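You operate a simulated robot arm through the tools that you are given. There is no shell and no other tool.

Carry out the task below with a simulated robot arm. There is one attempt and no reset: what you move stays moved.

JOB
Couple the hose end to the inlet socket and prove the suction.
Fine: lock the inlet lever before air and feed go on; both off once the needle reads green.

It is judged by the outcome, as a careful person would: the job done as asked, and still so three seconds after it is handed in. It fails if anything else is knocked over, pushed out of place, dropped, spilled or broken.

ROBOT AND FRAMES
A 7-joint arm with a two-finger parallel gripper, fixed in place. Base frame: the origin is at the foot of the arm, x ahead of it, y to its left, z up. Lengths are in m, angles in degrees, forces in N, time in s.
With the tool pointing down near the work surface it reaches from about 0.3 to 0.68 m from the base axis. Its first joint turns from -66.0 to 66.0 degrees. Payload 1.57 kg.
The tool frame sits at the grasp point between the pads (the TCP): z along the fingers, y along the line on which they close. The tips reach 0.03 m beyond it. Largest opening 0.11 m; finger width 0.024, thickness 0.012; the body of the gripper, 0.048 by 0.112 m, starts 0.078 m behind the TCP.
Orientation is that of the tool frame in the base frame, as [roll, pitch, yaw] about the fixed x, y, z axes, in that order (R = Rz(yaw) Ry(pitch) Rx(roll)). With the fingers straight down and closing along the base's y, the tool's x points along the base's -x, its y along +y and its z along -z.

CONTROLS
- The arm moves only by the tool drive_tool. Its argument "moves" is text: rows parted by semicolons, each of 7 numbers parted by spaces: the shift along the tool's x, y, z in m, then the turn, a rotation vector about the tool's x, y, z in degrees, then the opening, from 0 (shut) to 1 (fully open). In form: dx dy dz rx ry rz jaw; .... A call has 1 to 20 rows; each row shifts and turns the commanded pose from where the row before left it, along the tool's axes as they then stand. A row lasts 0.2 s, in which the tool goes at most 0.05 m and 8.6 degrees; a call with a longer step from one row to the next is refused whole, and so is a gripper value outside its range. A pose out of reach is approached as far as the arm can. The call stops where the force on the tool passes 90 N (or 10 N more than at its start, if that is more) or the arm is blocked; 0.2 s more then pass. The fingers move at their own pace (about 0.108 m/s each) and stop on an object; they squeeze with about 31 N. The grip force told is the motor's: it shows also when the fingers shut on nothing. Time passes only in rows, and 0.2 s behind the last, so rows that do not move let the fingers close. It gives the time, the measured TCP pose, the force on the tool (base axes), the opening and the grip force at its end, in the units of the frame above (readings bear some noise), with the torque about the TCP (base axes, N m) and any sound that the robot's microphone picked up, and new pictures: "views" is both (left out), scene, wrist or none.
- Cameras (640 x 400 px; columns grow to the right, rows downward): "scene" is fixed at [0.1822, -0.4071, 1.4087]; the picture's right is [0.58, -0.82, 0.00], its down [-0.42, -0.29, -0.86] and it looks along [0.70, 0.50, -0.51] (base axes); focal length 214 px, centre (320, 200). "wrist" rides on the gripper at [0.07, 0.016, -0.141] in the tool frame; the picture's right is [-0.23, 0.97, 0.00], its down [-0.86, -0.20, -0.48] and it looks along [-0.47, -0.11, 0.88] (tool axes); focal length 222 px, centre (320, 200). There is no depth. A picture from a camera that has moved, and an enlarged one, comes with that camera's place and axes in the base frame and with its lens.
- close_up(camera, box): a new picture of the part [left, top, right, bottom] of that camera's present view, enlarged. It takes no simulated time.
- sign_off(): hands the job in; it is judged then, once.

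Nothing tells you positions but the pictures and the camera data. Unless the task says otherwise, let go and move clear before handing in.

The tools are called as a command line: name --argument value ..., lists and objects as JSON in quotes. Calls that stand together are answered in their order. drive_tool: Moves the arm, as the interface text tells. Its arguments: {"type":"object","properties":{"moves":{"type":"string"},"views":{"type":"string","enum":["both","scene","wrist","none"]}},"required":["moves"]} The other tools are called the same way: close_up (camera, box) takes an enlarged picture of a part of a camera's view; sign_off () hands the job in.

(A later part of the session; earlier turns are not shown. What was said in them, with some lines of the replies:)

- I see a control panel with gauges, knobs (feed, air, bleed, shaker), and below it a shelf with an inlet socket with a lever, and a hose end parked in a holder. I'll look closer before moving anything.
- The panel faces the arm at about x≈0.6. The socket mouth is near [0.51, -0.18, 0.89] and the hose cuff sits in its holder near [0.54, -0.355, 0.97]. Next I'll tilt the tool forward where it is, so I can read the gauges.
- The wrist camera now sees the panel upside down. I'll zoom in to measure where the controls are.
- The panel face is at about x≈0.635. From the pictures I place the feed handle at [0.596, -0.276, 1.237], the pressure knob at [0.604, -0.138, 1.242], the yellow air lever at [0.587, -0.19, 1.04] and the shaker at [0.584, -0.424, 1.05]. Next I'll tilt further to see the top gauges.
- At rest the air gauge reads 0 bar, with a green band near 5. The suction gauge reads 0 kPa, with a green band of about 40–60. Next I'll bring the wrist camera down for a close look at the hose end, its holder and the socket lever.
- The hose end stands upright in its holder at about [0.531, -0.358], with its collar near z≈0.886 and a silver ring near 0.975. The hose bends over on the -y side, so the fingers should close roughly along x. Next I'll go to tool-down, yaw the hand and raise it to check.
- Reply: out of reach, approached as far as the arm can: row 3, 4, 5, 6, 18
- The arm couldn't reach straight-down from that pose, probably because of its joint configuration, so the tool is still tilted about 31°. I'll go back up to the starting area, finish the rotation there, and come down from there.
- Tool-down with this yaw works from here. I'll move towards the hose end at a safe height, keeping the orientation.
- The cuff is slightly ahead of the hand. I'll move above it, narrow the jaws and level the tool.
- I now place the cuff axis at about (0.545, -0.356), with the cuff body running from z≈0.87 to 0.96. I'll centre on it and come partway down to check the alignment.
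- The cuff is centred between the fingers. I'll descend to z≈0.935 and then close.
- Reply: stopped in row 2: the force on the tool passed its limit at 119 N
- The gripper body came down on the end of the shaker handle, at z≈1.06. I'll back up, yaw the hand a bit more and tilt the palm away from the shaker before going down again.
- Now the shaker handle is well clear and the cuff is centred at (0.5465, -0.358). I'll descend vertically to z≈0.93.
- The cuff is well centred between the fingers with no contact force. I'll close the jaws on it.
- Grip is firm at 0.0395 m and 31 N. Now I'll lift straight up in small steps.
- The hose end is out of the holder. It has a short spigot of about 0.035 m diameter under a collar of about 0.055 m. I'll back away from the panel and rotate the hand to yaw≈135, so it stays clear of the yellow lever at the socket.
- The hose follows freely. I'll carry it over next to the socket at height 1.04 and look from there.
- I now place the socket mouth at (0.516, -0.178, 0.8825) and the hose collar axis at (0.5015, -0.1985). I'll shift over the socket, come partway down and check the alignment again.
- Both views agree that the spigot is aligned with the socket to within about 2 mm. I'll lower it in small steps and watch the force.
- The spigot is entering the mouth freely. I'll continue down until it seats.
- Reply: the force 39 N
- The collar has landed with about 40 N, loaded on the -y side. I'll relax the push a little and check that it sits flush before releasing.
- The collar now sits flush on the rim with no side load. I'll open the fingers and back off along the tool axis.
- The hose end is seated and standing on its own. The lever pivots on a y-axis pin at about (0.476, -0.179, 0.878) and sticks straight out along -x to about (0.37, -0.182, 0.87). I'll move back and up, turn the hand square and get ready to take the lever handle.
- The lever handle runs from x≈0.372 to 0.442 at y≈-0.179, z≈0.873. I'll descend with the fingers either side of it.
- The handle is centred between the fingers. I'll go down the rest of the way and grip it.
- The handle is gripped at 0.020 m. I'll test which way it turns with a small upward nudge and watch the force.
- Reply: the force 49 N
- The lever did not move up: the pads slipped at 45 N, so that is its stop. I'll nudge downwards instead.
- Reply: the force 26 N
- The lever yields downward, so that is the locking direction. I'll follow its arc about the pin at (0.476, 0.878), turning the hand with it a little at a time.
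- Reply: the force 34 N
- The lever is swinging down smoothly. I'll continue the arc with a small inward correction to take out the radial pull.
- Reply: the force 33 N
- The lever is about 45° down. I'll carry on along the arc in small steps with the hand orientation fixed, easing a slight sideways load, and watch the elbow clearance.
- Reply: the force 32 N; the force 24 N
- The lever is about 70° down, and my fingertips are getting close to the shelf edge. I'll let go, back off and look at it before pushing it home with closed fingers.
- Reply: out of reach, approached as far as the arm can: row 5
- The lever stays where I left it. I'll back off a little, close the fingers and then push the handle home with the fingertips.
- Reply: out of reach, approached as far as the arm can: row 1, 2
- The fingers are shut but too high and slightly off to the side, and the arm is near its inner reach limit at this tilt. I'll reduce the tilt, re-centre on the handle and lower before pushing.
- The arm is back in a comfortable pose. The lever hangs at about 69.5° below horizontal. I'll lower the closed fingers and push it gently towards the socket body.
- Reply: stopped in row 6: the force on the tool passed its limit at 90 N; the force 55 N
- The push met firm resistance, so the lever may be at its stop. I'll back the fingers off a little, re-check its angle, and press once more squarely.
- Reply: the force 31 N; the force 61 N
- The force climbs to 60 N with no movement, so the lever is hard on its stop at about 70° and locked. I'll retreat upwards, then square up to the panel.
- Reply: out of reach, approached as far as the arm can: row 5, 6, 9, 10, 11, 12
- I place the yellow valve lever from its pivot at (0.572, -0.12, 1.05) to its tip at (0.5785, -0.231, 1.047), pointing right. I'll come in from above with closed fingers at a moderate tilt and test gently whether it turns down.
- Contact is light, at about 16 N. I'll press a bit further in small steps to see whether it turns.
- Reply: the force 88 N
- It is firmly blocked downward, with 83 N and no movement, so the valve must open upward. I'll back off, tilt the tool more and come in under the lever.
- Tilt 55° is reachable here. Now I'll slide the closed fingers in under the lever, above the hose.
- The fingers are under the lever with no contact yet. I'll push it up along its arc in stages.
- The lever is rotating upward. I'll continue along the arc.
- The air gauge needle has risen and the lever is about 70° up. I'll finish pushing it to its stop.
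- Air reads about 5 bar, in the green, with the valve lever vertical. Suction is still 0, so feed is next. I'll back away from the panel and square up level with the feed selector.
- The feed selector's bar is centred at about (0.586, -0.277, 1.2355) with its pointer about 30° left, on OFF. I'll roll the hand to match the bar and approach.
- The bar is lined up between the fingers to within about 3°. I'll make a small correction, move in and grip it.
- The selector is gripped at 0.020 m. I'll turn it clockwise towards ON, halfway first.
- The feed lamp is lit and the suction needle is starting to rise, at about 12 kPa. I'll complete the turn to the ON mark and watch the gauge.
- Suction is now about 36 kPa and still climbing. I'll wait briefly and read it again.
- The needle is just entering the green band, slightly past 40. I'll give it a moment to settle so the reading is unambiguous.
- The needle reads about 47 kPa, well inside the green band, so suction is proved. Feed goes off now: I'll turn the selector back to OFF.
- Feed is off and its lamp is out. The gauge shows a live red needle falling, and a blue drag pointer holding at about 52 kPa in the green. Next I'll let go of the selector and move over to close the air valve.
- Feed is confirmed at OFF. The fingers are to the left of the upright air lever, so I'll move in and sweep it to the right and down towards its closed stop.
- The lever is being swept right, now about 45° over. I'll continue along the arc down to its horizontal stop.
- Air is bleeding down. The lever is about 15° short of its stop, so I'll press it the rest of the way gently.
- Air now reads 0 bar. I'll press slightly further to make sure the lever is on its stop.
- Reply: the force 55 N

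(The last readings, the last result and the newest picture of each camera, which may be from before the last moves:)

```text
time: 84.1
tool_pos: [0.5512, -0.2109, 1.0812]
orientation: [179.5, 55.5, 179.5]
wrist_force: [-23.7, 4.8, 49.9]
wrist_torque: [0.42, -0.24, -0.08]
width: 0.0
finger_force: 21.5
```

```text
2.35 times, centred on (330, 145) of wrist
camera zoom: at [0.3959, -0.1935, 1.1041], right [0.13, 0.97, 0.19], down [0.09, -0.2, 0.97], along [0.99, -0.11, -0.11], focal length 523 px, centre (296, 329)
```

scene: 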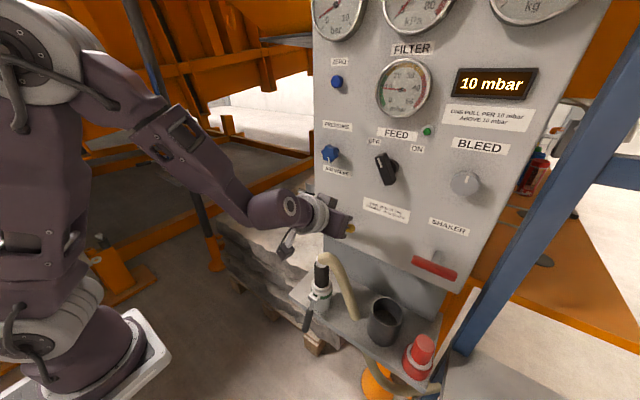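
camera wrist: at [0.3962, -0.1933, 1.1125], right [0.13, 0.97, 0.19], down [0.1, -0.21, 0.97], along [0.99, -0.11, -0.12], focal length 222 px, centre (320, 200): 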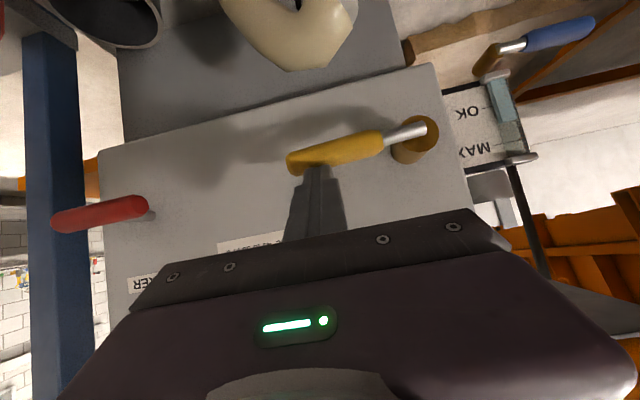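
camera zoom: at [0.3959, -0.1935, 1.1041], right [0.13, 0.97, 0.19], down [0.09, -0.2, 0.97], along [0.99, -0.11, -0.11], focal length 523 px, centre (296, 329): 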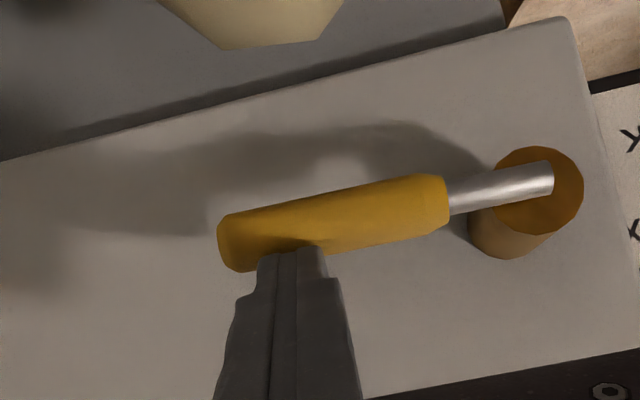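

The air lever is firmly on its closed stop. I'll retreat from the panel and check everything.

drive_tool --moves "-0.0082 0 -0.0057 0 0 0 0; -0.0082 0 -0.0057 0 0 0 0; 0 0 -0.045 0 0 0 0; 0 0 -0.045 0 0 0 0; 0 0 -0.045 0 0 0 0.2; 0 0 -0.045 0 0 0 0.4; 0 0 0 0 0 0 0.4; 0 0 0 0 0 0 0.4" --views "both"

close_up --camera "scene" --box '[300, 0, 600, 160]'

close_up --camera "scene" --box '[270, 120, 480, 260]'

close_up --camera "scene" --box '[270, 240, 470, 400]'

close_up --camera "wrist" --box '[200, 0, 440, 180]'

```text
time: 85.9
tool_pos: [0.404, -0.2104, 1.2013]
orientation: [179.3, 55.0, 179.3]
wrist_force: [0.3, -0.3, -0.5]
wrist_torque: [0.03, 0.02, 0.0]
width: 0.0442
finger_force: 0.1
camera wrist: at [0.2485, -0.1936, 1.2251], right [0.13, 0.97, 0.19], down [0.1, -0.21, 0.97], along [0.99, -0.11, -0.12], focal length 222 px, centre (320, 200)
```

scene: 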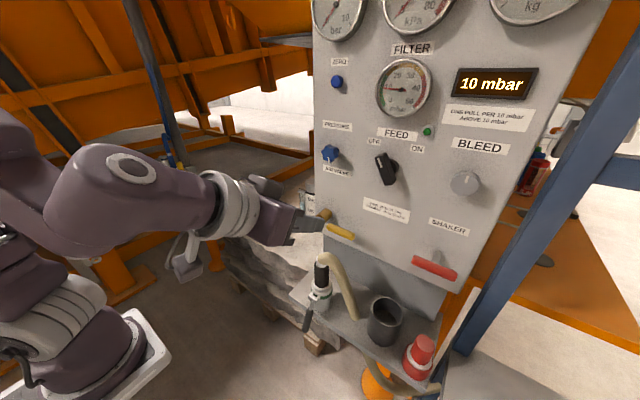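
wrist: 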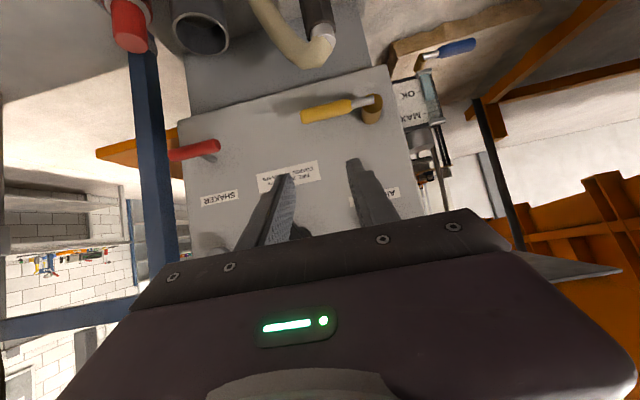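

```text
2.13 times, centred on (450, 80) of scene
camera zoom: at [0.1822, -0.4071, 1.4087], right [0.58, -0.82, 0.0], down [-0.42, -0.29, -0.86], along [0.7, 0.5, -0.51], focal length 458 px, centre (43, 456)
```

zoom: 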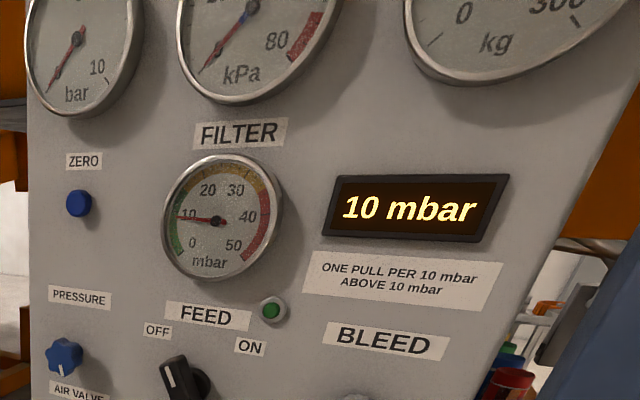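

```text
2.86 times, centred on (375, 190) of scene
camera zoom: at [0.1822, -0.4071, 1.4087], right [0.58, -0.82, 0.0], down [-0.42, -0.29, -0.86], along [0.7, 0.5, -0.51], focal length 613 px, centre (163, 229)
```

zoom: 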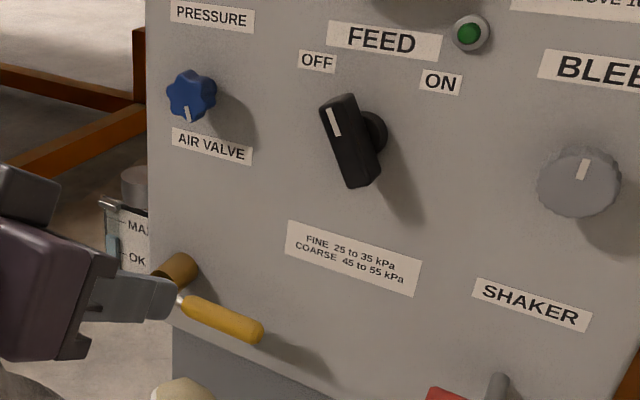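

```text
2.50 times, centred on (370, 320) of scene
camera zoom: at [0.1822, -0.4071, 1.4087], right [0.58, -0.82, 0.0], down [-0.42, -0.29, -0.86], along [0.7, 0.5, -0.51], focal length 536 px, centre (195, -100)
```

zoom: 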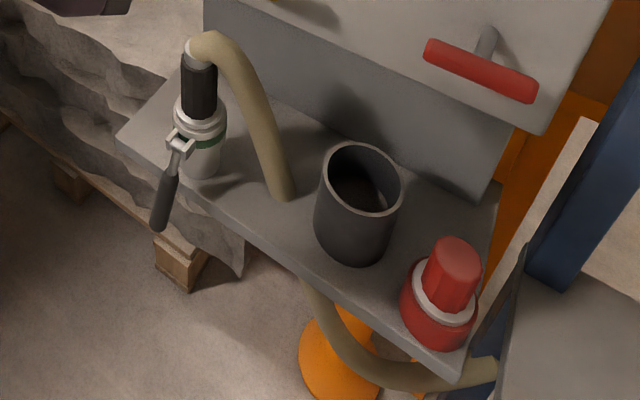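

```text
2.22 times, centred on (320, 90) of wrist
camera zoom: at [0.2485, -0.1936, 1.2251], right [0.13, 0.97, 0.19], down [0.1, -0.21, 0.97], along [0.99, -0.11, -0.12], focal length 494 px, centre (320, 444)
```

zoom: 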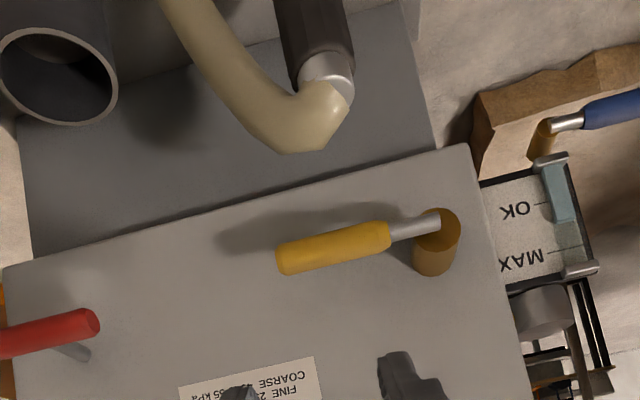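

The job is done:
- **Hose:** the hose end is seated in the inlet socket and the inlet lever is locked on its stop.
- **Suction:** it was proved in the green, with the drag pointer holding at about 52 kPa.
- **Feed and air:** feed is at OFF with its lamp out, and the air valve is closed at 0 bar.
- **Filter:** it reads 10 mbar, so the shaker needs no pull.

The gripper is open and clear, so I'm handing in.

sign_off

```text
The job is handed in.
```

The hose is coupled and the suction is proved. I handed the job in with air and feed both off.

- **Coupling:** the hose end sits flush in the inlet socket. The inlet lever was pressed down to its stop, about 70°, before air or feed went on.
- **Suction:** with air at about 5 bar and feed on, the needle rose into the gauge's green band. The blue drag pointer is holding at about 52 kPa.
- **Shut-off:** feed was turned off first and its lamp is out. The air lever is back on its closed stop and the gauge reads 0 bar.
- **Rest of the rig:** the filter still reads 10 mbar, so I did not pull the shaker. I left the bleed and pressure knobs alone.

**"Fine":** I read it as introducing the detailed instructions, so I worked to the green band, about 40–60 kPa. The panel card gives "FINE 25 to 35 kPa". If you meant the fine material grade, about 52 kPa is above that range. The bleed would have to be reset and the suction proved again.

**Contact along the way:** while reaching for the hose, the gripper body pressed on the end of the shaker handle, peaking at about 119 N. It did not appear to move. I also pressed the air lever against its closed stop with about 83 N while finding which way it opens. It still worked normally afterwards.
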